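You operate a simulated robot arm through the tools that you are given. There is no shell and no other tool. Be economical: measure what you need, move in short steps, check, and stop when the job is done.

The job below is to be done with a simulated robot arm. You get a single attempt, and the scene is never put back.

TASK
Level the plinth by the purple wheel, then load the motor block.
Fine: free the blue catch to turn, bubble between the marks, catch locked again before the block goes on top of the plinth; leave the other wheel.

It is judged by the outcome, as a careful person would: the job done as asked, and still so three seconds after it is handed in. It fails if anything else is knocked over, pushed out of place, dropped, spilled or broken.

THE ROBOT
A 6-joint arm with a two-finger parallel gripper, fixed in place. Base frame: the origin is at the foot of the arm, x ahead of it, y to its left, z up; the work surface is at about z = 640. Units: mm, degrees, N and s.
With the tool pointing down near the work surface it reaches from about 200 to 660 mm from the base axis. Its first joint turns from -66.0 to 66.0 degrees. Payload 2.9 kg.
The tool frame sits at the grasp point between the pads (the TCP): z along the fingers, y along the line on which they close. The tips reach 30 mm beyond it. Largest opening 110 mm; finger width 20, thickness 10; the body of the gripper, 48 by 112 mm, starts 55 mm behind the TCP.
Orientation is that of the tool frame in the base frame, as a unit quaternion [x, y, z, w]. With the fingers straight down and closing along the base's y, the tool's x points along the base's -x, its y along +y and its z along -z.

THE INTERFACE
- The arm moves only by the tool play_rows. Its argument "increments" is text: rows parted by semicolons, each of 7 numbers parted by spaces: the shift along the base's x, y, z in mm, then the turn, a rotation vector about the base's x, y, z in degrees, then the gripper command, from -1 (fully open) to 1 (shut), values between in proportion. In form: dx dy dz wx wy wz fingers; .... A call has 1 to 10 rows; each row is the pose to reach, as a shift and turn from the pose commanded when the call began. Each row takes 0.2 s and may step no farther than 50 mm and 8.6 degrees from the row before; otherwise, or with a gripper value out of range, the whole call is refused. A pose out of reach is approached as far as the arm can. The call stops where the force on the tool passes 40 N (or 10 N more than at its start, if that is more) or the arm is blocked; 0.2 s more then pass. The fingers move at their own pace (about 108 mm/s each) and stop on an object; they squeeze with about 35 N. The grip force told is the motor's: it shows also when the fingers shut on nothing. Time passes only in rows, and 0.2 s behind the last, so rows that repeat a pose let the fingers close. The reply holds the time, the measured pose of the TCP, the force on the tool along the base axes, the opening and the grip force, in the units named above and with some noise.
- Cameras (640 x 400 px; columns grow to the right, rows downward): "scene" is fixed at [73.4, 427, 1389.9]; the picture's right is [-0.80, -0.60, 0.00], its down [-0.31, 0.42, -0.85] and it looks along [0.51, -0.68, -0.52] (base axes); focal length 346 px, centre (320, 200). "wrist" rides on the gripper at [72, 17, -103] in the tool frame; the picture's right is [-0.23, 0.97, 0.00], its down [-0.76, -0.18, -0.62] and it looks along [-0.61, -0.14, 0.78] (tool axes); focal length 222 px, centre (320, 200). There is no depth. A picture from a camera that has moved, and an enlarged one, comes with that camera's place and axes in the base frame and with its lens.
- get_image(camera): a new picture of that camera. The clock stands still meanwhile.
- close_up(camera, box): a new picture of the part [left, top, right, bottom] of that camera's present view, enlarged. The clock stands still meanwhile.
- sign_off(): hands the job in; it is judged then, once.

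Go step by step. Nothing tells you positions but the pictures and the camera data: compare them with the known pose of the tool, close in by small moves and look again before you grip or let go. The budget is 120 turns and 64 pictures, counting those below and the enlarged ones. Unless the task says otherwise, let go and move clear before handing in, and close with one line.

The tools are called after "Emit:" as name(argument=value, ...) on one line, values as JSON. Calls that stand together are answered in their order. play_rows: Moves the arm, as the interface text tells. Its arguments: {"type":"object","properties":{"increments":{"type":"string"}},"required":["increments"]} The other tools are called the same way: get_image (camera) takes a picture; close_up (camera, box) takes an enlarged picture of a part of a camera's view; sign_off () hands the job in.

At the start:

```text
time_s: 0.0
tool_pos: [324.6, -409.3, 986.1]
ee_rot: [0.0, 1.0, -0.001, 0.001]
contact_force: [0.4, -0.3, 0.5]
gripper_width: 110.2
gripper_force: 0.1
```

scene: 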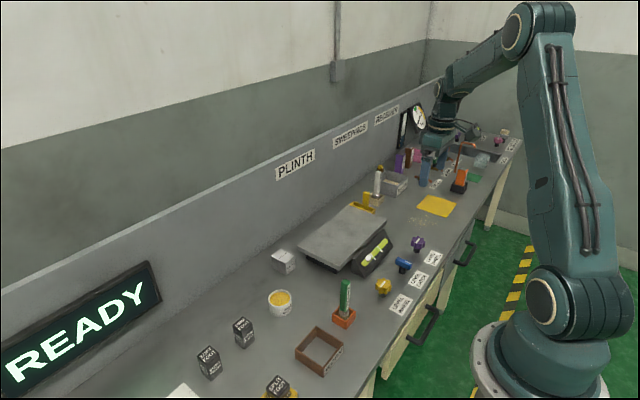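
wrist: 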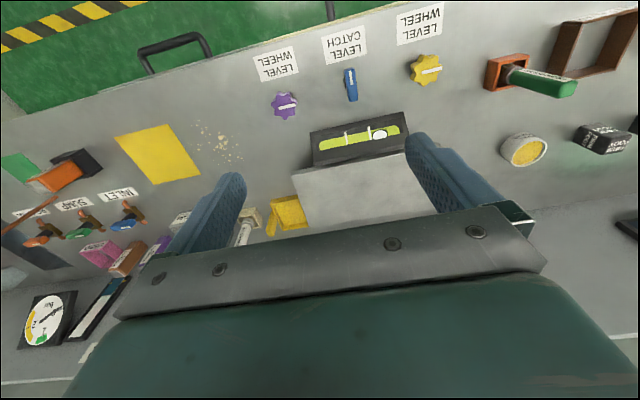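

I see the plinth with a bubble vial, a purple wheel, a blue catch, and a yellow wheel in the row in front of it. I'll look closer at these and look for the motor block.

Emit:
close_up(camera="scene", box=[260, 180, 460, 305])

Emit:
close_up(camera="scene", box=[160, 275, 360, 400])

Emit:
close_up(camera="wrist", box=[240, 0, 480, 150])

```text
3.20 times, centred on (360, 242) of scene
camera zoom: at [73.4, 427.0, 1389.9], right [-0.8, -0.6, 0.0], down [-0.31, 0.42, -0.85], along [0.51, -0.68, -0.52], focal length 1106 px, centre (192, 64)
```

zoom: 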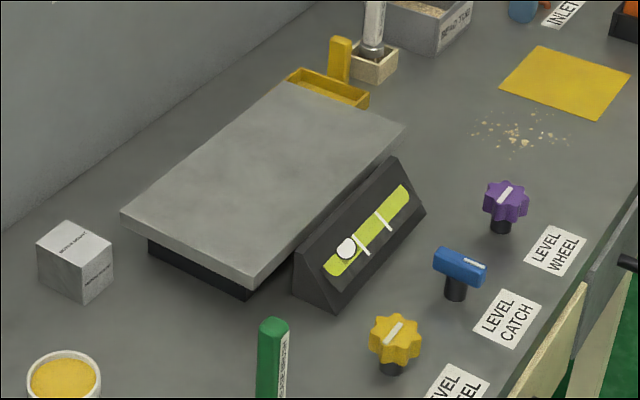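

```text
3.20 times, centred on (260, 338) of scene
camera zoom: at [73.4, 427.0, 1389.9], right [-0.8, -0.6, 0.0], down [-0.31, 0.42, -0.85], along [0.51, -0.68, -0.52], focal length 1106 px, centre (512, -240)
```

zoom: 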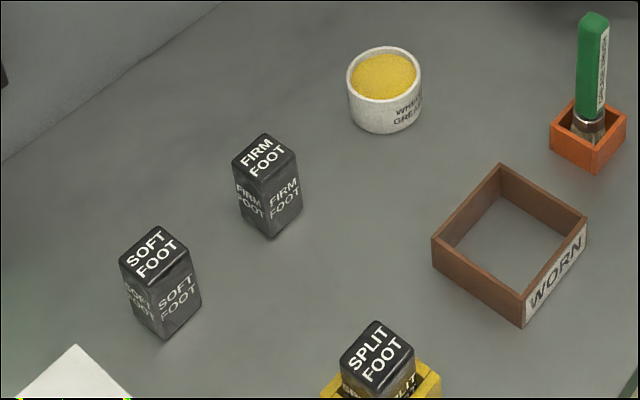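

```text
2.67 times, centred on (360, 75) of wrist
camera zoom: at [252.7, -390.9, 1088.3], right [0.23, 0.97, 0.0], down [0.76, -0.18, 0.62], along [0.61, -0.14, -0.78], focal length 592 px, centre (213, 533)
```

zoom: 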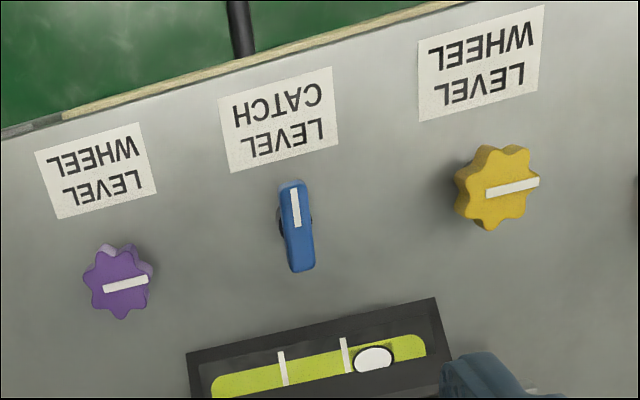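

The wheels stand at about x=350: purple y≈-476, catch y≈-360, yellow y≈-240, tops near z≈684. Next I'll identify the motor block, probably the grey cube.

Emit:
close_up(camera="scene", box=[262, 240, 310, 280])

Emit:
close_up(camera="scene", box=[375, 220, 455, 290])

Emit:
close_up(camera="scene", box=[360, 100, 520, 200])

```text
10.00 times, centred on (286, 260) of scene
camera zoom: at [73.4, 427.0, 1389.9], right [-0.8, -0.6, 0.0], down [-0.31, 0.42, -0.85], along [0.51, -0.68, -0.52], focal length 3457 px, centre (660, -400)
```

zoom: 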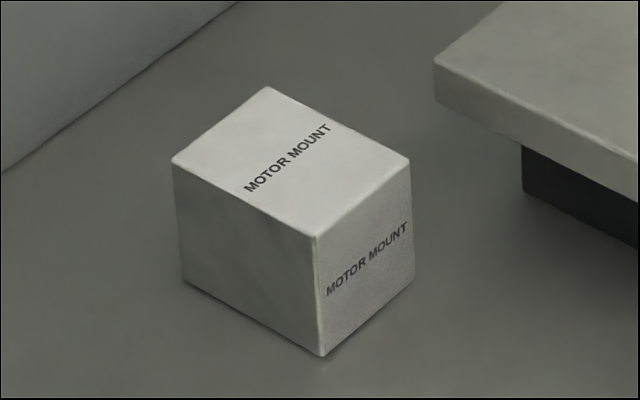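

```text
5.71 times, centred on (415, 255) of scene
camera zoom: at [73.4, 427.0, 1389.9], right [-0.8, -0.6, 0.0], down [-0.31, 0.42, -0.85], along [0.51, -0.68, -0.52], focal length 1976 px, centre (-223, -114)
```

zoom: 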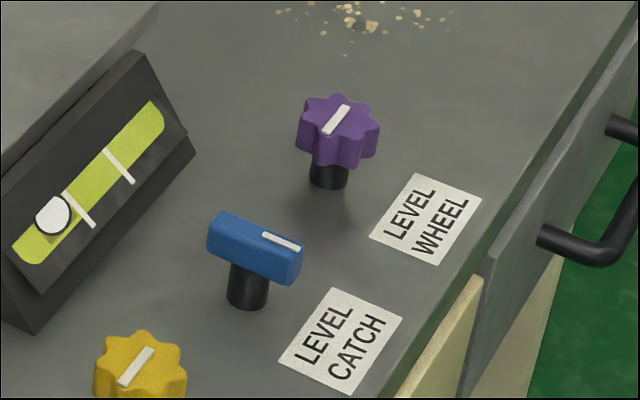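

```text
4.00 times, centred on (440, 150) of scene
camera zoom: at [73.4, 427.0, 1389.9], right [-0.8, -0.6, 0.0], down [-0.31, 0.42, -0.85], along [0.51, -0.68, -0.52], focal length 1383 px, centre (-160, 400)
```

zoom: 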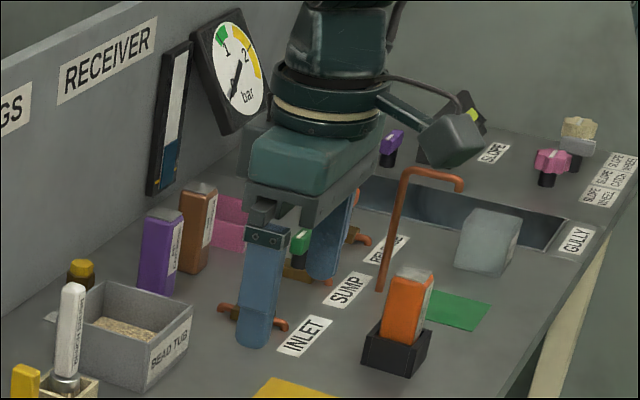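

The grey cube is labelled "MOTOR MOUNT" (about 57×45×49 mm at roughly (654,-157)). I'll go above the blue catch at about (346,-360), and look from there.

Emit:
play_rows(increments="5 12 -45 0 0 0 -0.1; 10 24 -90 0 0 0 -0.1; 15 36 -135 0 0 0 -0.1; 21 49 -180 0 0 0 -0.1; 21 49 -220 0 0 0 -0.1; 21 49 -220 0 0 0 -0.1")

Emit:
get_image(camera="wrist")

Emit:
get_image(camera="scene")

```text
time_s: 1.4
tool_pos: [347.3, -357.6, 764.2]
ee_rot: [0.0, 1.0, -0.001, 0.001]
contact_force: [0.1, 0.5, -0.9]
gripper_width: 60.5
gripper_force: 0.0
```

```text
55 pictures are left
camera wrist: at [275.5, -340.1, 866.9], right [0.23, 0.97, 0.0], down [0.76, -0.18, 0.63], along [0.61, -0.14, -0.78], focal length 222 px, centre (320, 200)
```

wrist: 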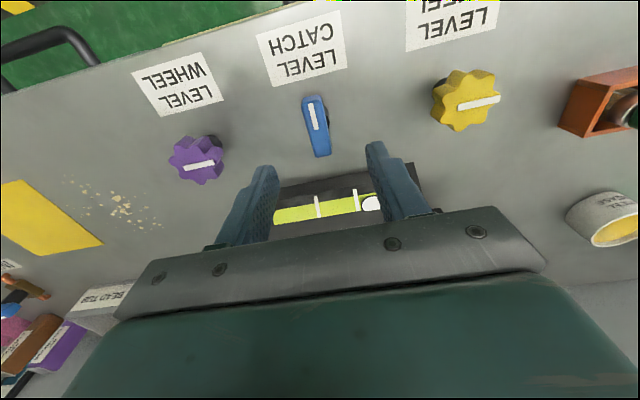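

```text
54 pictures are left
```

scene: 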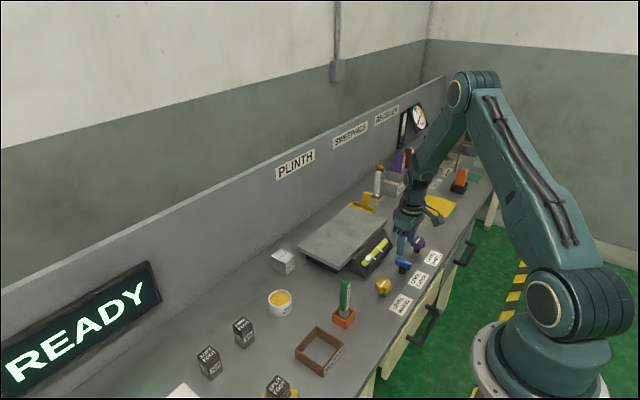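

The catch bar lies along x, centred near (346,-359). I'll lower the open fingers straddling it and check.

Emit:
play_rows(increments="0 0 -30 0 0 0 -0.1; 0 0 -55 0 0 0 -0.1; 0 0 -78 0 0 0 -0.1; 0 0 -78 0 0 0 -0.1")

Emit:
get_image(camera="wrist")

Emit:
close_up(camera="scene", box=[350, 200, 450, 290])

```text
time_s: 2.4
tool_pos: [346.9, -358.6, 686.5]
ee_rot: [0.0, 1.0, -0.001, 0.0]
contact_force: [0.1, -0.2, 1.3]
gripper_width: 60.6
gripper_force: 0.0
```

```text
53 pictures are left
camera wrist: at [273.7, -340.5, 790.5], right [0.23, 0.97, 0.0], down [0.76, -0.18, 0.62], along [0.61, -0.14, -0.78], focal length 222 px, centre (320, 200)
```

wrist: 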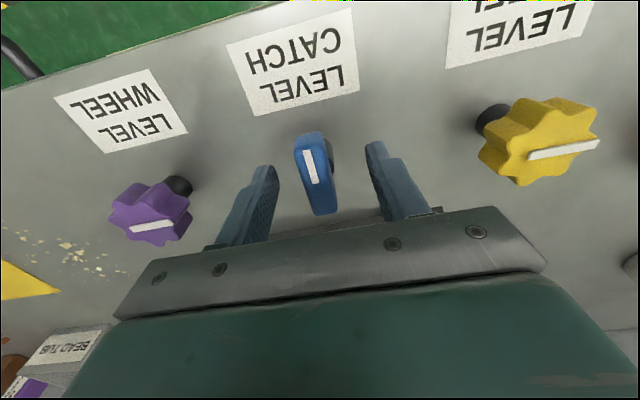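

```text
4.44 times, centred on (400, 245) of scene
camera zoom: at [73.4, 427.0, 1389.9], right [-0.8, -0.6, 0.0], down [-0.31, 0.42, -0.85], along [0.51, -0.68, -0.52], focal length 1537 px, centre (-36, 0)
```

zoom: 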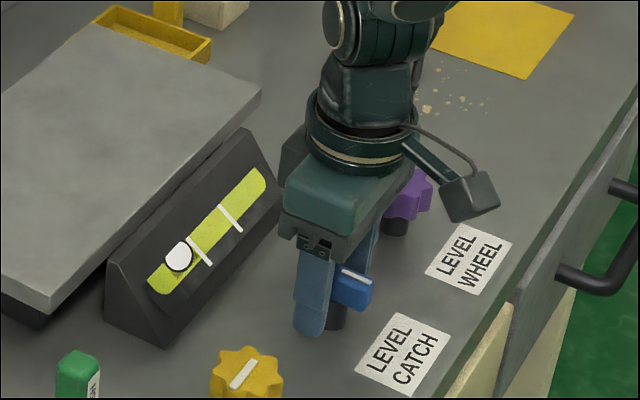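

The bar is between the fingers, almost centred. I'll lower 8 mm more and close.

Emit:
play_rows(increments="-1 1 -8 0 0 0 -0.1; -1 1 -8 0 0 0 0.4; -1 1 -8 0 0 0 1; -1 1 -8 0 0 0 1; -1 1 -8 0 0 0 1")

```text
time_s: 3.6
tool_pos: [345.7, -359.7, 680.2]
ee_rot: [0.0, 1.0, -0.003, 0.002]
contact_force: [2.0, -18.9, -10.9]
gripper_width: 16.9
gripper_force: 44.5
```

Gripped (bar 17 mm). There's a sideways force; I'll ease off 1 mm in -y and try a small turn.

Emit:
play_rows(increments="0 -1.5 0 0 0 0 1; 0 -1.5 0 0 0 4 1; 0 -1.5 0 0 0 8 1")

```text
time_s: 4.4
tool_pos: [345.8, -359.6, 681.6]
ee_rot: [-0.07, 0.998, -0.001, 0.002]
contact_force: [4.1, -9.7, 1.6]
gripper_width: 16.9
gripper_force: 44.8
```

The tool turned 8° with little resistance. I'll continue a bit and look.

Emit:
play_rows(increments="0 -0.5 0 0 0 8 1; 0 -0.5 0 0 0 16 1; 0 -0.5 0 0 0 16 1")

Emit:
get_image(camera="wrist")

Emit:
close_up(camera="scene", box=[350, 200, 450, 290])

```text
time_s: 5.2
tool_pos: [346.7, -359.9, 679.8]
ee_rot: [-0.21, 0.978, 0.001, 0.001]
contact_force: [3.8, 6.8, 22.7]
gripper_width: 16.9
gripper_force: 45.2
```

```text
51 pictures are left
camera wrist: at [272.7, -373.2, 782.9], right [-0.19, 0.98, 0.0], down [0.77, 0.15, 0.63], along [0.61, 0.12, -0.78], focal length 222 px, centre (320, 200)
```

wrist: 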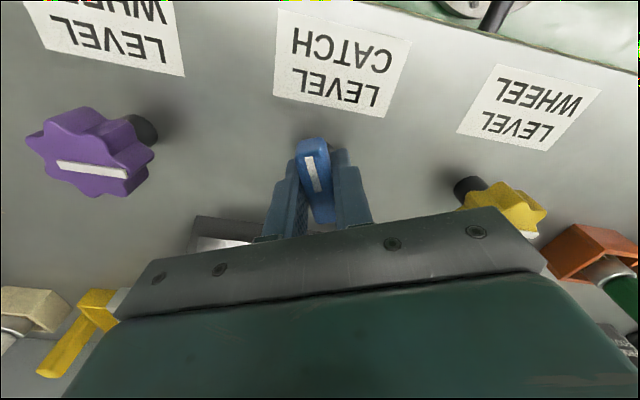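

```text
4.44 times, centred on (400, 245) of scene
camera zoom: at [73.2, 427.4, 1389.8], right [-0.8, -0.6, 0.0], down [-0.31, 0.42, -0.85], along [0.51, -0.68, -0.52], focal length 1537 px, centre (-36, 0)
```

zoom: 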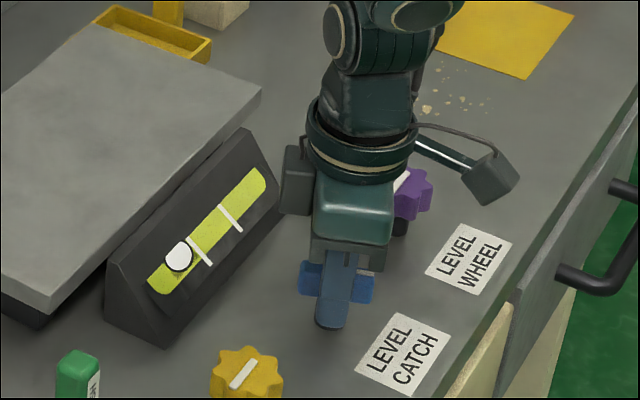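

The catch turns with the gripper (about 24° so far). I'll continue toward 90°, stopping if it resists.

Emit:
play_rows(increments="0 0 1 0 0 8 1; 0 0 1 0 0 16 1; 0 0 1 0 0 24 1; 0 0 1 0 0 32 1; 0 0 1 0 0 40 1; 0 0 1 0 0 40 1")

Emit:
get_image(camera="wrist")

```text
time_s: 6.6
tool_pos: [344.8, -359.1, 680.6]
ee_rot: [-0.531, 0.847, 0.0, 0.003]
contact_force: [7.8, 21.9, 13.9]
gripper_width: 16.7
gripper_force: 44.5
```

```text
49 pictures are left
camera wrist: at [298.6, -417.0, 782.7], right [-0.78, 0.63, 0.0], down [0.49, 0.61, 0.63], along [0.39, 0.49, -0.78], focal length 222 px, centre (320, 200)
```

wrist: 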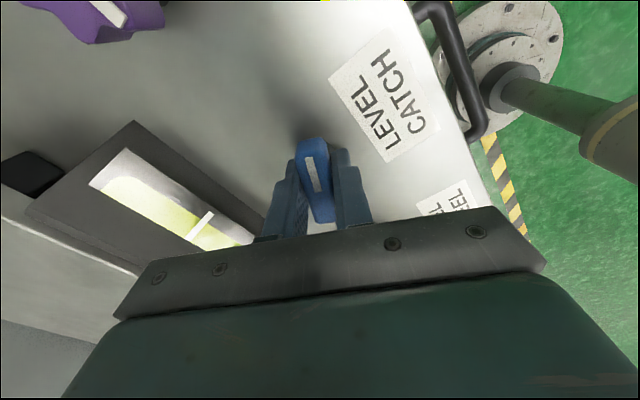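

At 64°, it's still turning freely. I'll continue to 90° with a slight offset to relieve the side load.

Emit:
play_rows(increments="0.5 1 0.5 0 0 8 1; 0.5 1 0.5 0 0 16 1; 0.5 1 0.5 0 0 24 1; 0.5 1 0.5 0 0 26 1; 0.5 1 0.5 0 0 26 1")

Emit:
close_up(camera="scene", box=[350, 200, 450, 290])

```text
time_s: 7.8
tool_pos: [344.1, -360.2, 679.9]
ee_rot: [-0.706, 0.708, 0.0, 0.001]
contact_force: [8.7, 1.3, -21.1]
gripper_width: 17.0
gripper_force: 45.0
```

```text
4.44 times, centred on (400, 245) of scene
camera zoom: at [73.8, 426.7, 1389.9], right [-0.8, -0.6, 0.0], down [-0.31, 0.42, -0.85], along [0.51, -0.68, -0.52], focal length 1537 px, centre (-36, 0)
```

zoom: 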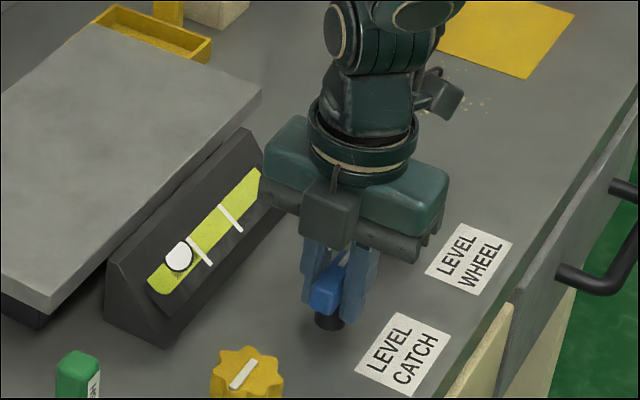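

The catch is now crosswise (90°). I'll release, lift, turn back, and head over the purple wheel.

Emit:
play_rows(increments="0 0 0 0 0 0 -0.1; 0 0 0 0 0 0 -0.1; 0 0 30 0 0 0 -0.1; 0 0 70 0 0 0 -0.1; 0 0 95 0 0 0 -0.1; 0 0 95 0 0 -8 -0.1; 0 0 95 0 0 -16 -0.1; 0 0 95 0 0 -24 -0.1; 0 0 95 0 0 -32 -0.1; 0 0 95 0 0 -40 -0.1")

Emit:
play_rows(increments="0 -30 0 0 0 -8 -0.2; 0 -60 0 0 0 -16 -0.2; 2 -90 0 0 0 -24 -0.2; 4 -118 0 0 0 -32 -0.2; 4 -118 0 0 0 -40 -0.2; 4 -118 0 0 0 -48 -0.2; 4 -118 0 0 0 -50 -0.2; 4 -118 0 0 0 -50 -0.2")

Emit:
get_image(camera="wrist")

Emit:
close_up(camera="scene", box=[350, 200, 450, 290])

```text
time_s: 10.0
tool_pos: [345.2, -359.8, 774.9]
ee_rot: [-0.42, 0.907, -0.001, 0.001]
contact_force: [-0.2, 0.5, -0.1]
gripper_width: 60.4
gripper_force: 0.1
```

```text
time_s: 11.8
tool_pos: [349.1, -477.5, 776.5]
ee_rot: [0.001, 1.0, 0.0, 0.002]
contact_force: [-0.5, 0.1, -0.1]
gripper_width: 65.8
gripper_force: 0.2
```

```text
47 pictures are left
camera wrist: at [277.4, -459.1, 878.7], right [0.23, 0.97, 0.0], down [0.76, -0.18, 0.62], along [0.61, -0.14, -0.78], focal length 222 px, centre (320, 200)
```

wrist: 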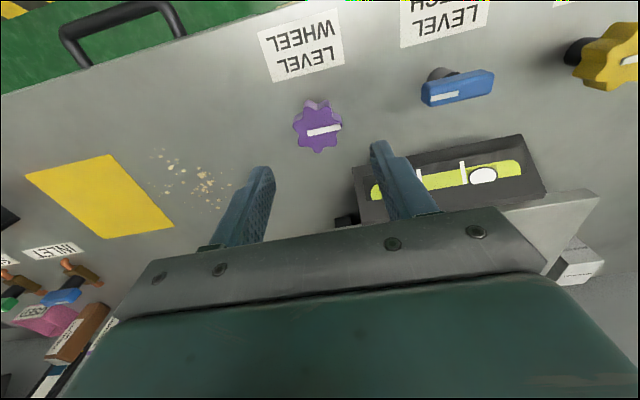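

```text
4.44 times, centred on (400, 245) of scene
camera zoom: at [73.4, 427.0, 1389.9], right [-0.8, -0.6, 0.0], down [-0.31, 0.42, -0.85], along [0.51, -0.68, -0.52], focal length 1537 px, centre (-36, 0)
```

zoom: 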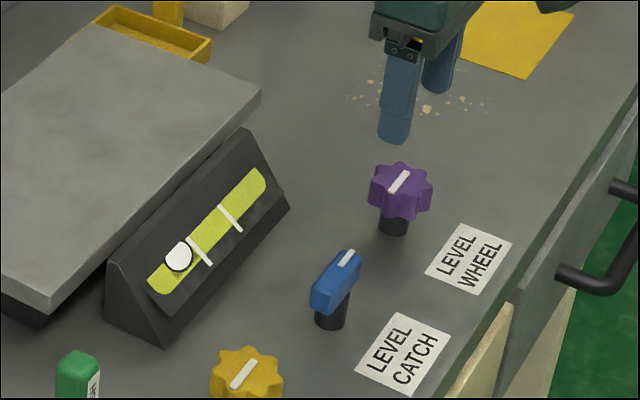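

The wheel centre is at (349,-478), right under the tool. I'll descend and grip the wheel.

Emit:
play_rows(increments="0 0 -40 0 0 0 -0.2; 0 0 -75 0 0 0 -0.2; 0 0 -96 0 0 0 -0.2; 0 0 -96 0 0 0 0.2; 0 0 -96 0 0 0 1; 0 0 -96 0 0 0 1; 0 0 -96 0 0 0 1")

Emit:
get_image(camera="wrist")

```text
time_s: 13.4
tool_pos: [350.5, -479.6, 680.9]
ee_rot: [0.002, 1.0, -0.005, 0.003]
contact_force: [1.9, -7.4, -6.8]
gripper_width: 43.6
gripper_force: 45.3
stopped in row 7: the force on the tool passed its limit (the readings are from after the stop); the commanded pose is now the measured one
```

```text
45 pictures are left
camera wrist: at [278.2, -460.4, 783.1], right [0.23, 0.97, -0.01], down [0.76, -0.17, 0.63], along [0.61, -0.16, -0.78], focal length 222 px, centre (320, 200)
```

wrist: 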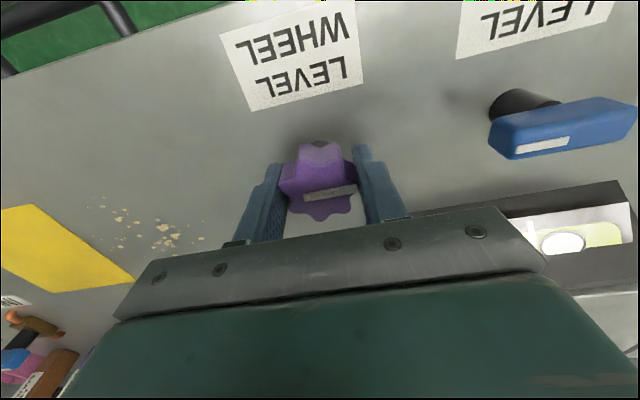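

Gripped (44 mm). I'll turn +32° and see which way the bubble goes.

Emit:
play_rows(increments="0 0 0 0 0 8 1; 0 0 0 0 0 16 1; 0 0 0 0 0 24 1; 0 0 0 0 0 32 1; 0 0 0 0 0 32 1")

Emit:
close_up(camera="scene", box=[350, 200, 450, 290])

```text
time_s: 14.6
tool_pos: [351.2, -479.0, 680.1]
ee_rot: [-0.274, 0.962, -0.004, 0.003]
contact_force: [1.4, -6.0, -2.1]
gripper_width: 43.6
gripper_force: 45.1
```

```text
4.44 times, centred on (400, 245) of scene
camera zoom: at [73.4, 426.8, 1389.9], right [-0.8, -0.6, 0.0], down [-0.31, 0.42, -0.85], along [0.51, -0.68, -0.52], focal length 1537 px, centre (-36, 0)
```

zoom: 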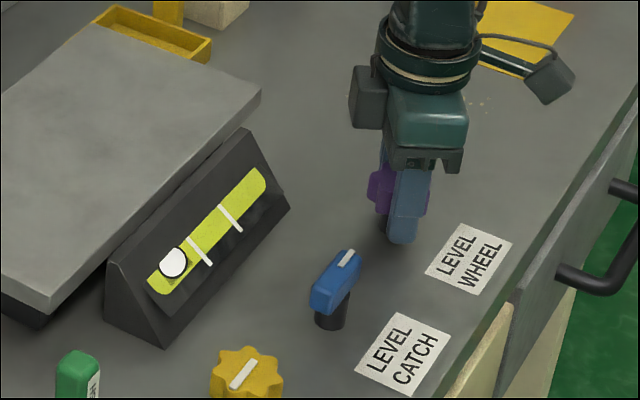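

The bubble moved the wrong way by about 10 px of the 50 needed, so I need to turn about -160° from here. I'll turn the other way.

Emit:
play_rows(increments="0 0 0 0 0 -8 1; 0 0 0 0 0 -16 1; 0 0 0 0 0 -24 1; 0 0 0 0 0 -32 1; 0 0 0 0 0 -40 1; 0 0 0 0 0 -48 1; 0 0 0 0 0 -56 1; 0 0 0 0 0 -64 1; 0 0 0 0 0 -72 1; 0 0 0 0 0 -80 1")

Emit:
play_rows(increments="0 0 0 0 0 -8 1; 0 0 0 0 0 -16 1; 0 0 0 0 0 -24 1; 0 0 0 0 0 -32 1; 0 0 0 0 0 -32 1")

Emit:
close_up(camera="scene", box=[350, 200, 450, 290])

```text
time_s: 16.8
tool_pos: [350.3, -479.8, 680.8]
ee_rot: [0.411, 0.912, -0.007, 0.001]
contact_force: [1.5, -18.8, -16.9]
gripper_width: 43.8
gripper_force: 44.5
```

```text
time_s: 18.0
tool_pos: [351.7, -480.9, 680.7]
ee_rot: [0.646, 0.763, -0.006, -0.001]
contact_force: [-4.1, -25.9, -22.6]
gripper_width: 43.5
gripper_force: 45.0
```

```text
4.44 times, centred on (400, 245) of scene
camera zoom: at [73.5, 426.1, 1390.1], right [-0.8, -0.6, 0.0], down [-0.31, 0.42, -0.85], along [0.51, -0.68, -0.52], focal length 1537 px, centre (-36, 0)
```

zoom: 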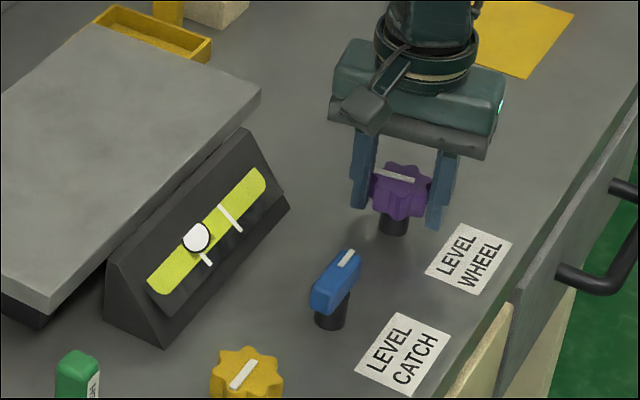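

The bubble is at the near mark and needs about -46° more. I'll release, swing back 48°, regrip and finish.

Emit:
play_rows(increments="0 0 0 0 0 0 -0.2; 0 0 0 0 0 0 -0.2; 0 0.5 0 0 0 8 -0.2; 0 0.5 0 0 0 16 -0.2; 0 0.5 0 0 0 24 -0.2; 0 0.5 0 0 0 32 -0.2; 0 0.5 0 0 0 40 -0.2; 0 0.5 0 0 0 48 -0.2")

Emit:
get_image(camera="wrist")

```text
time_s: 19.8
tool_pos: [351.4, -479.3, 681.7]
ee_rot: [0.277, 0.961, -0.005, 0.001]
contact_force: [0.4, -0.1, 0.1]
gripper_width: 66.1
gripper_force: 0.1
```

```text
42 pictures are left
camera wrist: at [299.1, -424.0, 783.9], right [0.71, 0.7, -0.01], down [0.55, -0.55, 0.63], along [0.44, -0.45, -0.78], focal length 222 px, centre (320, 200)
```

wrist: 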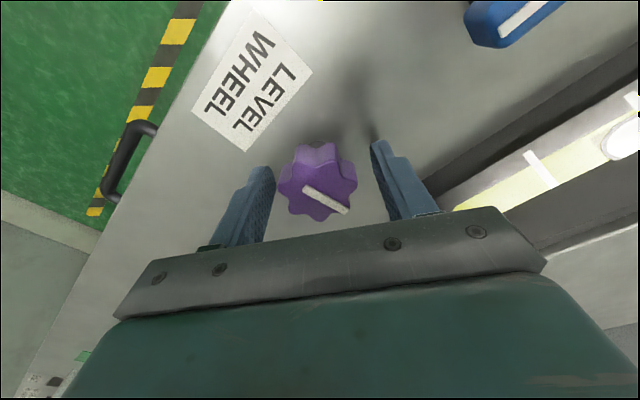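

The wheel is centred between the fingers. Closing and turning -46° more.

Emit:
play_rows(increments="-1 0 0 0 0 0 0.2; -1 0 0 0 0 0 1; -1 0 0 0 0 0 1; -1 0 0 0 0 0 1")

Emit:
play_rows(increments="0 0 0 0 0 -8 1; 0 0 0 0 0 -16 1; 0 0 0 0 0 -24 1; 0 0 0 0 0 -32 1; 0 0 0 0 0 -40 1; 0 0 0 0 0 -40 1")

Emit:
close_up(camera="scene", box=[350, 200, 450, 290])

```text
time_s: 20.8
tool_pos: [350.5, -479.9, 680.8]
ee_rot: [0.279, 0.96, -0.007, 0.001]
contact_force: [-1.8, -7.2, -3.8]
gripper_width: 42.5
gripper_force: 45.7
```

```text
time_s: 22.2
tool_pos: [349.7, -479.8, 681.1]
ee_rot: [0.591, 0.807, -0.006, -0.001]
contact_force: [-5.0, -9.1, 3.2]
gripper_width: 42.7
gripper_force: 45.1
```

```text
4.44 times, centred on (400, 245) of scene
camera zoom: at [73.3, 426.8, 1389.9], right [-0.8, -0.6, 0.0], down [-0.31, 0.42, -0.85], along [0.51, -0.68, -0.52], focal length 1537 px, centre (-36, 0)
```

zoom: 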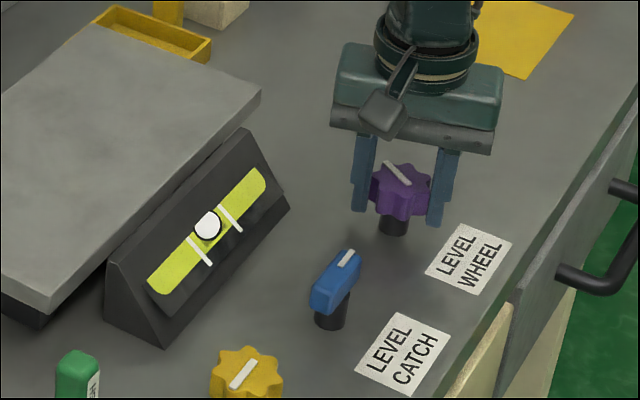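

The bubble appears to lie between the marks. I'll zoom in to check the centring.

Emit:
close_up(camera="scene", box=[380, 236, 412, 268])

```text
12.50 times, centred on (396, 252) of scene
camera zoom: at [73.3, 426.8, 1389.9], right [-0.8, -0.6, 0.0], down [-0.31, 0.42, -0.85], along [0.51, -0.68, -0.52], focal length 4322 px, centre (-630, -450)
```

zoom: 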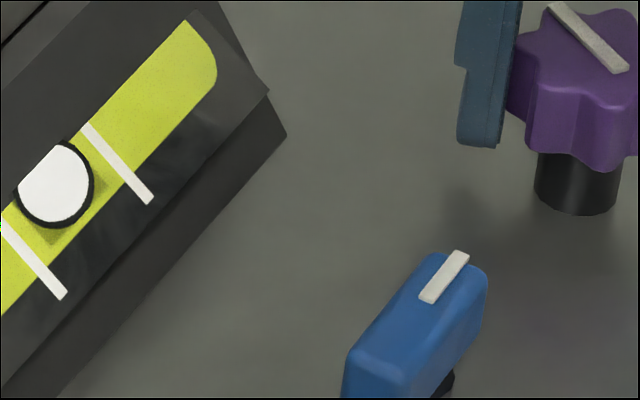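

The bubble is well centred between the marks. I'll release the wheel, rise, and swing back to the catch orientation.

Emit:
play_rows(increments="0 0 0 0 0 0 -0.2; 0 0 0 0 0 0 -0.2; 0 0 40 0 0 0 -0.2; 0 0 85 0 0 0 -0.2; 0 0 95 0 0 8 -0.1; 0 0 95 0 0 16 -0.1; 0 0 95 0 0 24 -0.1; 0 0 95 0 0 32 -0.1; 0 0 95 0 0 40 -0.1; 0 0 95 0 0 48 -0.1")

Emit:
play_rows(increments="0 12 0 0 0 8 -0.1; 0 24 0 0 0 16 -0.1; 0 36 0 0 0 24 -0.1; 0 48 0 0 0 32 -0.1; 0 60 0 0 0 40 -0.1; -1 72 0 0 0 48 -0.1; -2 84 0 0 0 56 -0.1; -3 96 0 0 0 64 -0.1; -4 108 0 0 0 72 -0.1; -5 119 0 0 0 80 -0.1")

Emit:
close_up(camera="scene", box=[350, 200, 450, 290])

```text
time_s: 24.4
tool_pos: [350.1, -479.1, 776.5]
ee_rot: [0.21, 0.978, -0.006, 0.002]
contact_force: [-0.3, 0.5, 0.1]
gripper_width: 60.5
gripper_force: 0.1
```

```text
time_s: 26.6
tool_pos: [344.6, -359.8, 775.6]
ee_rot: [-0.468, 0.884, -0.003, 0.005]
contact_force: [0.0, -0.8, -0.8]
gripper_width: 60.4
gripper_force: 0.0
```

```text
4.44 times, centred on (400, 245) of scene
camera zoom: at [73.4, 427.0, 1389.9], right [-0.8, -0.6, 0.0], down [-0.31, 0.42, -0.85], along [0.51, -0.68, -0.52], focal length 1537 px, centre (-36, 0)
```

zoom: 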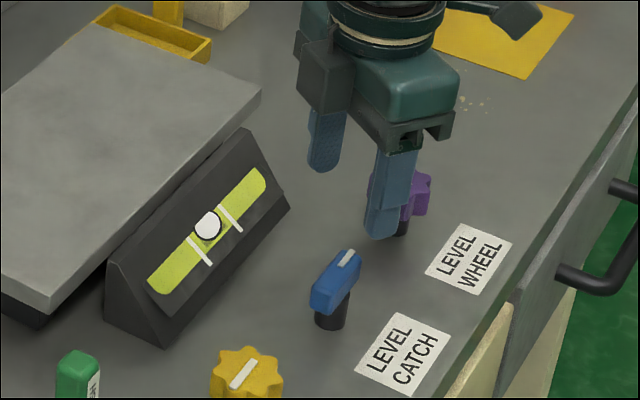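

The bubble holds. Turning the last 34° and taking a wrist look before descending on the catch.

Emit:
play_rows(increments="0 0 0 0 0 8 -0.1; 0 0 0 0 0 16 -0.1; 0 0 0 0 0 24 -0.1; 0 0 0 0 0 32 -0.1; 0 0 -30 0 0 34 -0.1; 0 0 -70 0 0 34 -0.1; 0 0 -70 0 0 34 -0.1")

Emit:
get_image(camera="wrist")

```text
time_s: 28.2
tool_pos: [345.3, -360.3, 705.5]
ee_rot: [-0.705, 0.709, -0.002, 0.006]
contact_force: [0.4, 0.8, -1.4]
gripper_width: 60.6
gripper_force: 0.2
```

```text
38 pictures are left
camera wrist: at [327.4, -431.8, 807.7], right [-0.97, 0.23, -0.01], down [0.17, 0.76, 0.63], along [0.15, 0.61, -0.78], focal length 222 px, centre (320, 200)
```

wrist: 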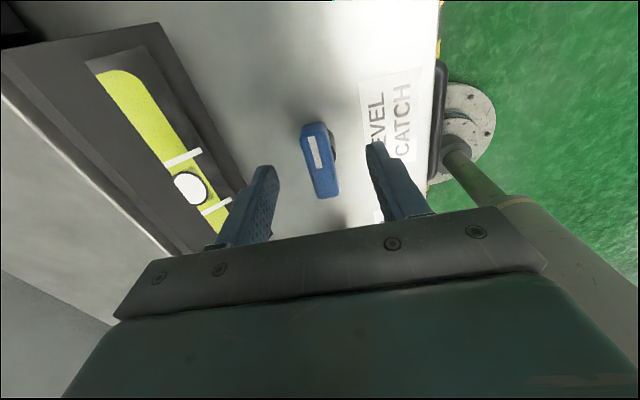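

The bubble also reads between the marks from this side. Descending on the catch and gripping.

Emit:
play_rows(increments="0 0 -15 0 0 0 -0.1; 0 0 -25 0 0 0 -0.1; 0 0 -25 0 0 0 0.4; 0 0 -25 0 0 0 1; 0 0 -25 0 0 0 1; 0 0 -25 0 0 0 1")

Emit:
play_rows(increments="0 0 0 0 0 -8 1; 0 0 0 0 0 -16 1; 0 0 0 0 0 -24 1; 0 0 0 0 0 -32 1; 0 0 0 0 0 -40 1; 0 0 0 0 0 -40 1")

```text
time_s: 29.6
tool_pos: [345.4, -360.9, 680.1]
ee_rot: [-0.706, 0.709, -0.003, 0.006]
contact_force: [-1.9, -1.7, -0.2]
gripper_width: 17.0
gripper_force: 44.8
```

```text
time_s: 31.0
tool_pos: [343.2, -358.9, 680.2]
ee_rot: [-0.418, 0.908, -0.005, 0.004]
contact_force: [4.6, -5.9, -7.8]
gripper_width: 16.8
gripper_force: 45.3
stopped in row 6: the force on the tool passed its limit (the readings are from after the stop); the commanded pose is now the measured one
```

It stopped at 49° on a brief force peak, now relaxed. I'll continue turning back toward 0°.

Emit:
play_rows(increments="0.5 -0.5 0 0 0 -8 1; 0.5 -0.5 0 0 0 -16 1; 0.5 -0.5 0 0 0 -24 1; 0.5 -0.5 0 0 0 -24 1")

Emit:
get_image(camera="wrist")

```text
time_s: 32.0
tool_pos: [345.3, -359.8, 680.7]
ee_rot: [-0.22, 0.976, -0.005, 0.002]
contact_force: [-1.8, 3.7, -2.3]
gripper_width: 16.9
gripper_force: 45.2
```

```text
37 pictures are left
camera wrist: at [271.5, -374.5, 782.6], right [-0.21, 0.98, -0.01], down [0.76, 0.17, 0.63], along [0.61, 0.13, -0.78], focal length 222 px, centre (320, 200)
```

wrist: 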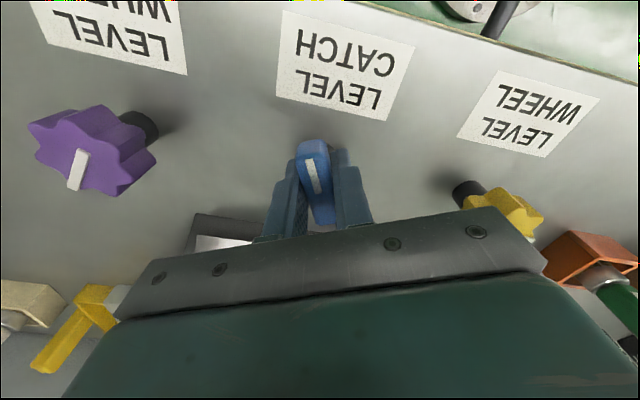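

At 25°, turning cleanly. Finishing to 0°.

Emit:
play_rows(increments="0 0 0 0 0 -8 1; 0 0 0 0 0 -16 1; 0 0 0 0 0 -24 1; 0 0 0 0 0 -26.5 1; 0 0 0 0 0 -26.5 1")

Emit:
play_rows(increments="0 0 0 0 0 0 -0.1; 0 0 0 0 0 0 -0.1; 0 0 40 0 0 0 -0.1; 0 0 85 0 0 0 -0.1; 0 0 130 0 0 0 -0.1; 0 0 130 0 0 0 -0.1")

Emit:
get_image(camera="wrist")

Emit:
close_up(camera="scene", box=[350, 200, 450, 290])

```text
time_s: 33.2
tool_pos: [345.1, -358.6, 679.8]
ee_rot: [0.008, 1.0, -0.006, 0.001]
contact_force: [-5.1, 2.8, -8.6]
gripper_width: 16.8
gripper_force: 45.6
```

```text
time_s: 34.6
tool_pos: [342.7, -361.6, 810.0]
ee_rot: [0.008, 1.0, -0.006, 0.002]
contact_force: [-0.5, 0.0, -0.3]
gripper_width: 60.6
gripper_force: 0.0
```

```text
36 pictures are left
camera wrist: at [270.4, -341.4, 912.7], right [0.24, 0.97, -0.01], down [0.76, -0.18, 0.63], along [0.61, -0.16, -0.78], focal length 222 px, centre (320, 200)
```

wrist: 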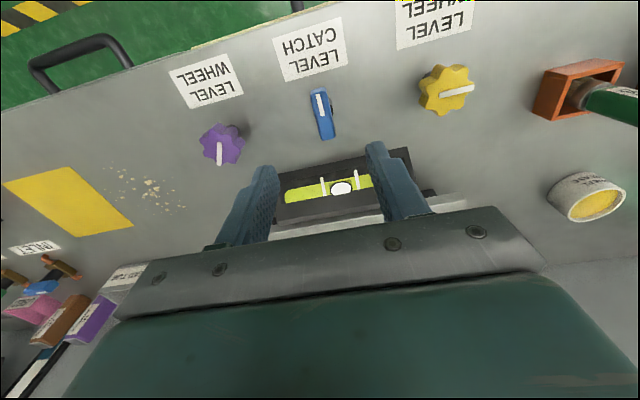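

```text
4.44 times, centred on (400, 245) of scene
camera zoom: at [73.4, 427.0, 1389.9], right [-0.8, -0.6, 0.0], down [-0.31, 0.42, -0.85], along [0.51, -0.68, -0.52], focal length 1537 px, centre (-36, 0)
```

zoom: 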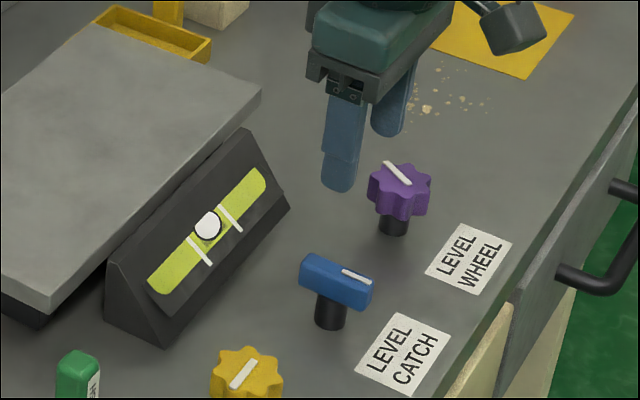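

The catch is back in its locked position and the bubble stays centred. Next I'll rise and move toward the grey block, looking around for any other motor block.

Emit:
play_rows(increments="10 20 40 0 0 0 -0.5; 30 60 60 0 0 0 -0.5; 50 100 70 0 0 0 -0.5; 70 140 70 0 0 0 -0.5; 90 180 70 0 0 0 -0.5; 100 225 70 0 0 0 -0.5; 100 270 70 0 0 0 -0.5; 100 315 70 0 0 0 -0.5; 100 315 70 0 0 0 -0.5")

Emit:
get_image(camera="wrist")

Emit:
get_image(camera="scene")

```text
time_s: 36.6
tool_pos: [441.9, -42.6, 880.3]
ee_rot: [0.01, 1.0, -0.006, 0.002]
contact_force: [0.6, -0.8, 0.2]
gripper_width: 82.5
gripper_force: 0.1
```

```text
34 pictures are left
camera wrist: at [369.1, -22.5, 982.4], right [0.24, 0.97, -0.01], down [0.76, -0.18, 0.63], along [0.61, -0.16, -0.78], focal length 222 px, centre (320, 200)
```

wrist: 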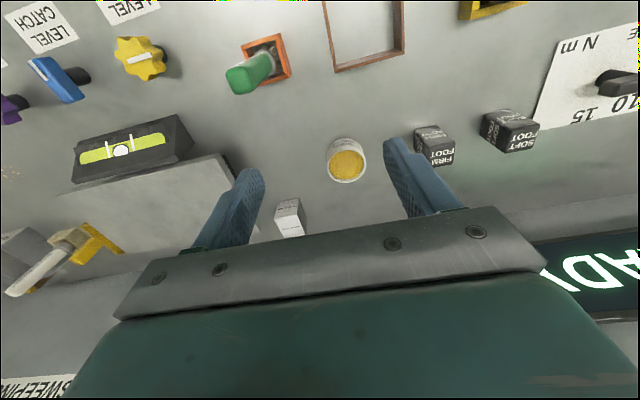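

```text
33 pictures are left
```

scene: 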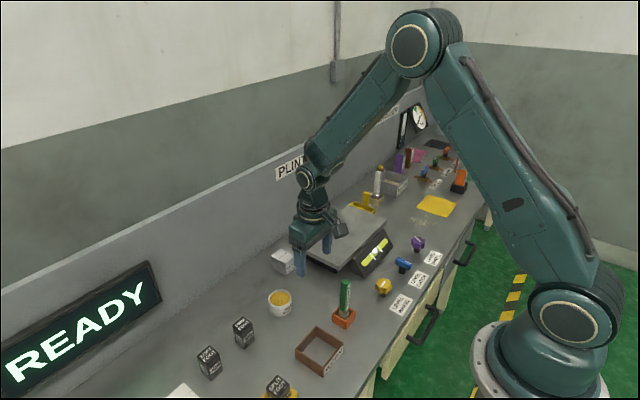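

That white item is a torque dial, so the grey cube is the only motor block. I'll move above it and look closely, minding the plinth edge beside it.

Emit:
play_rows(increments="40 -24 -10 0 0 0 -0.2; 80 -48 -30 0 0 0 -0.2; 120 -70 -50 0 0 0 -0.2; 160 -92 -65 0 0 0 -0.2; 200 -114 -80 0 0 0 -0.2; 200 -114 -80 0 0 0 -0.2")

Emit:
get_image(camera="wrist")

Emit:
close_up(camera="scene", box=[250, 200, 350, 290])

```text
refused: row 2 steps farther than a row can; nothing moved
```

```text
32 pictures are left
camera wrist: at [369.1, -22.5, 982.4], right [0.24, 0.97, -0.01], down [0.76, -0.18, 0.63], along [0.61, -0.16, -0.78], focal length 222 px, centre (320, 200)
```

wrist: 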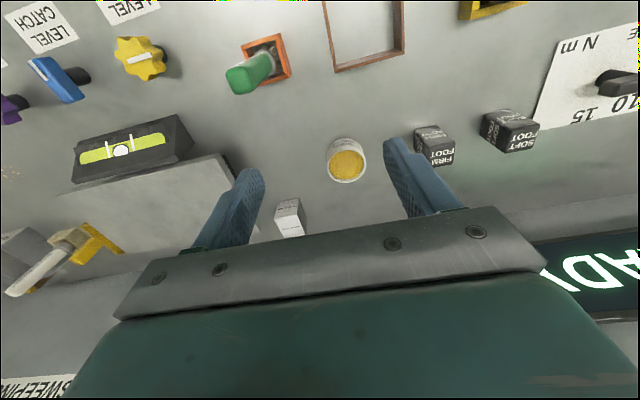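

```text
4.44 times, centred on (300, 245) of scene
camera zoom: at [73.4, 427.0, 1389.9], right [-0.8, -0.6, 0.0], down [-0.31, 0.42, -0.85], along [0.51, -0.68, -0.52], focal length 1537 px, centre (409, 0)
```

zoom: 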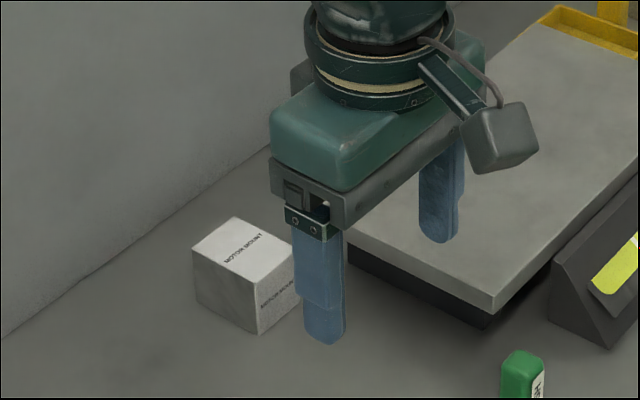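

The move was refused for step length; I'll split it into shorter rows and also straighten the small tilt.

Emit:
play_rows(increments="33 -19 -10 0.7 0 1.1 -0.2; 66 -38 -25 0.7 0 1.1 -0.2; 100 -57 -40 0.7 0 1.1 -0.2; 133 -76 -55 0.7 0 1.1 -0.2; 166 -95 -70 0.7 0 1.1 -0.2; 200 -114 -80 0.7 0 1.1 -0.2; 200 -114 -80 0.7 0 1.1 -0.2")

Emit:
get_image(camera="wrist")

Emit:
close_up(camera="scene", box=[250, 200, 350, 290])

```text
time_s: 38.2
tool_pos: [641.8, -160.4, 799.1]
ee_rot: [-0.001, 1.0, 0.0, 0.003]
contact_force: [0.7, -0.2, 0.0]
gripper_width: 66.1
gripper_force: 0.0
```

```text
30 pictures are left
camera wrist: at [569.6, -142.3, 902.9], right [0.23, 0.97, 0.0], down [0.76, -0.18, 0.63], along [0.61, -0.14, -0.78], focal length 222 px, centre (320, 200)
```

wrist: 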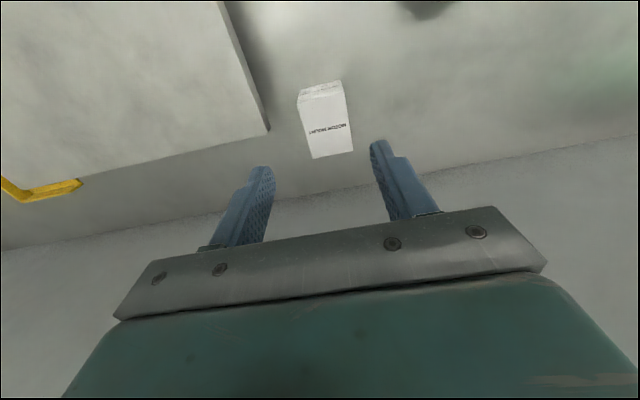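

```text
4.44 times, centred on (300, 245) of scene
camera zoom: at [73.4, 426.9, 1389.9], right [-0.8, -0.6, 0.0], down [-0.31, 0.42, -0.85], along [0.51, -0.68, -0.52], focal length 1537 px, centre (409, 0)
```

zoom: 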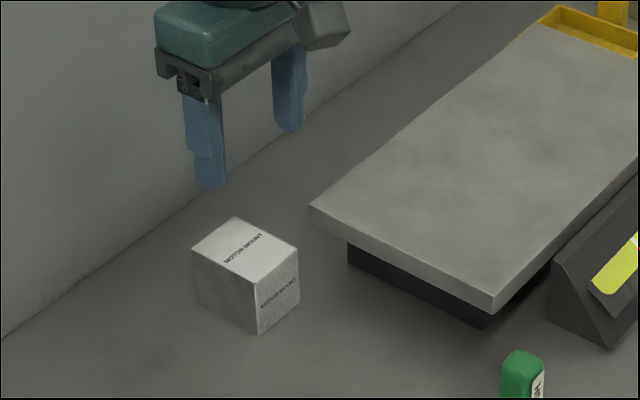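

Block centre by this view is about (650,-155), and the plinth corner at (632,-203), so it's enough room with a 58 mm opening. I'll descend partway and check.

Emit:
play_rows(increments="3 5 -30 0 0 0 -0.06; 4 5 -55 0 0 0 -0.06; 5 5 -74 0 0 0 -0.06; 5 5 -74 0 0 0 -0.06")

Emit:
get_image(camera="wrist")

Emit:
close_up(camera="scene", box=[260, 210, 340, 280])

```text
time_s: 39.2
tool_pos: [647.0, -155.3, 724.5]
ee_rot: [0.0, 1.0, 0.001, 0.003]
contact_force: [0.0, 0.5, -0.1]
gripper_width: 58.4
gripper_force: 0.1
```

```text
28 pictures are left
camera wrist: at [575.3, -137.1, 827.6], right [0.23, 0.97, 0.0], down [0.76, -0.18, 0.63], along [0.61, -0.14, -0.78], focal length 222 px, centre (320, 200)
```

wrist: 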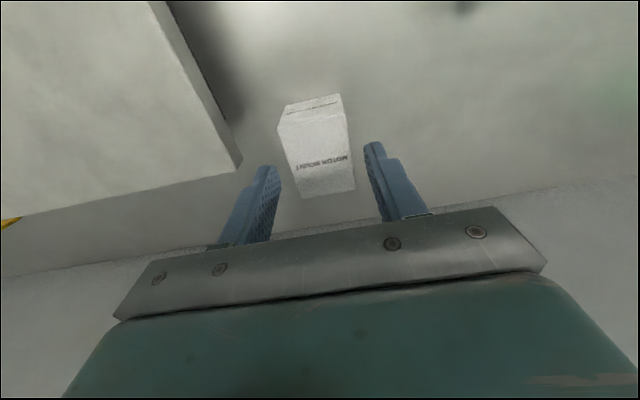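

```text
5.71 times, centred on (300, 245) of scene
camera zoom: at [73.4, 427.0, 1389.9], right [-0.8, -0.6, 0.0], down [-0.31, 0.42, -0.85], along [0.51, -0.68, -0.52], focal length 1976 px, centre (434, -57)
```

zoom: 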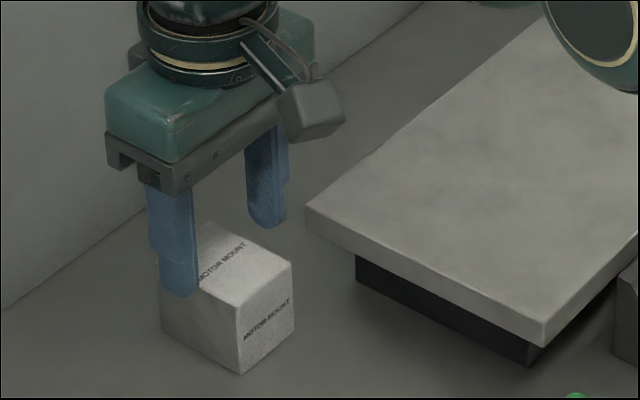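

Aligned. Shifting +1.5 mm in y, descending to z≈674 and gripping.

Emit:
play_rows(increments="2 1.5 -15 0 0 0 -0.06; 2 1.5 -30 0 0 0 -0.06; 2 1.5 -44 0 0 0 -0.06; 2 1.5 -50 0 0 0 -0.06; 2 1.5 -50 0 0 0 0.1; 2 1.5 -50 0 0 0 1; 2 1.5 -50 0 0 0 1; 2 1.5 -50 0 0 0 1")

```text
time_s: 41.0
tool_pos: [642.9, -149.9, 682.6]
ee_rot: [-0.001, 1.0, 0.0, 0.002]
contact_force: [-3.1, 0.7, 9.6]
gripper_width: 44.9
gripper_force: 35.0
out of reach, approached as far as the arm can: row 1, 2, 3, 4, 5, 6, 7, 8
```

Gripped at 45 mm at the arm's reach limit. I'll lift slowly, drawing slightly inward.

Emit:
play_rows(increments="-6 1 12 0 0 0 1; -8 1 25 0 0 0 1; -10 1 45 0 0 0 1; -15 1 70 0 0 0 1; -20 1 100 0 0 0 1; -20 1 120 0 0 0 1; -20 1 120 0 0 0 1")

Emit:
get_image(camera="wrist")

Emit:
get_image(camera="scene")

```text
time_s: 42.6
tool_pos: [622.9, -150.0, 801.4]
ee_rot: [-0.001, 1.0, 0.001, 0.002]
contact_force: [-0.8, 0.1, -4.2]
gripper_width: 44.7
gripper_force: 35.4
```

```text
26 pictures are left
camera wrist: at [550.4, -131.7, 904.3], right [0.23, 0.97, 0.0], down [0.76, -0.18, 0.63], along [0.61, -0.14, -0.78], focal length 222 px, centre (320, 200)
```

wrist: 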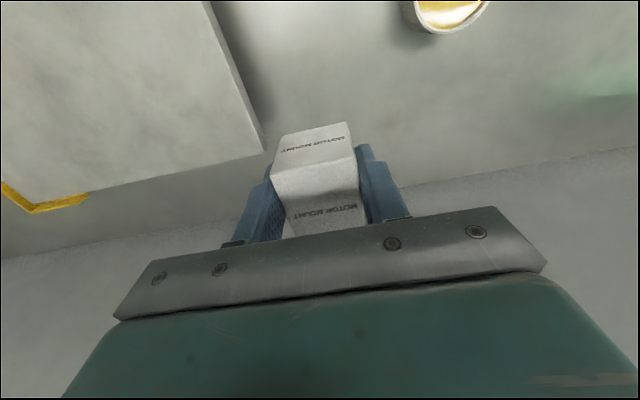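

```text
25 pictures are left
```

scene: 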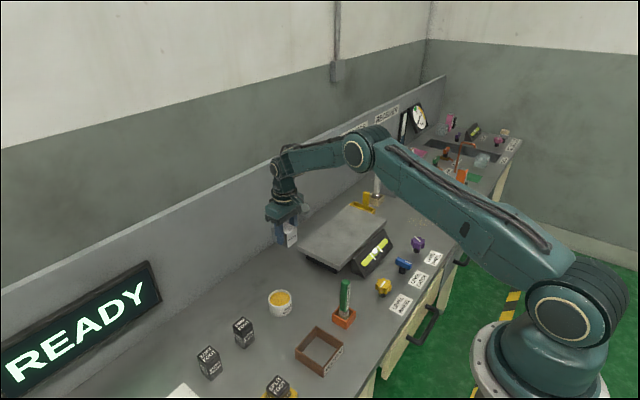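

The block is lifted, but may have pitched in the grip. I'll zoom in to check.

Emit:
close_up(camera="scene", box=[250, 190, 330, 260])

Emit:
close_up(camera="wrist", box=[240, 100, 400, 250])

```text
5.71 times, centred on (290, 225) of scene
camera zoom: at [73.5, 426.9, 1389.9], right [-0.8, -0.6, 0.0], down [-0.31, 0.42, -0.85], along [0.51, -0.68, -0.52], focal length 1976 px, centre (491, 57)
```

zoom: 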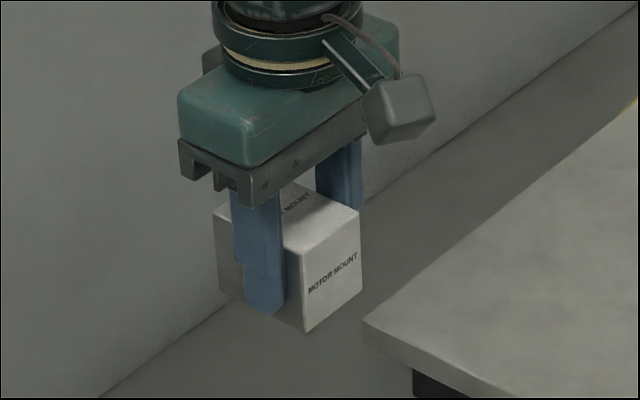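

```text
2.67 times, centred on (320, 175) of wrist
camera zoom: at [550.4, -131.7, 904.3], right [0.23, 0.97, 0.0], down [0.76, -0.18, 0.63], along [0.61, -0.14, -0.78], focal length 592 px, centre (320, 267)
```

zoom: 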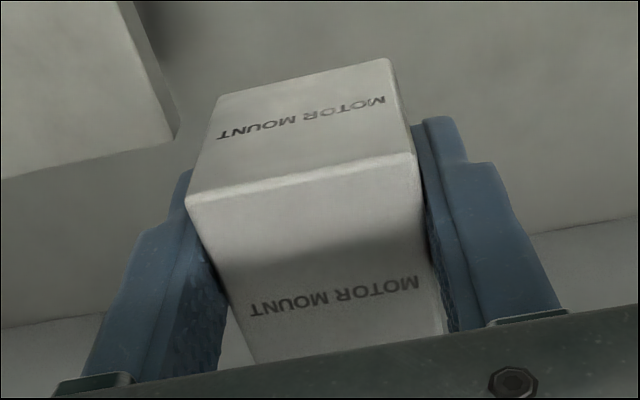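

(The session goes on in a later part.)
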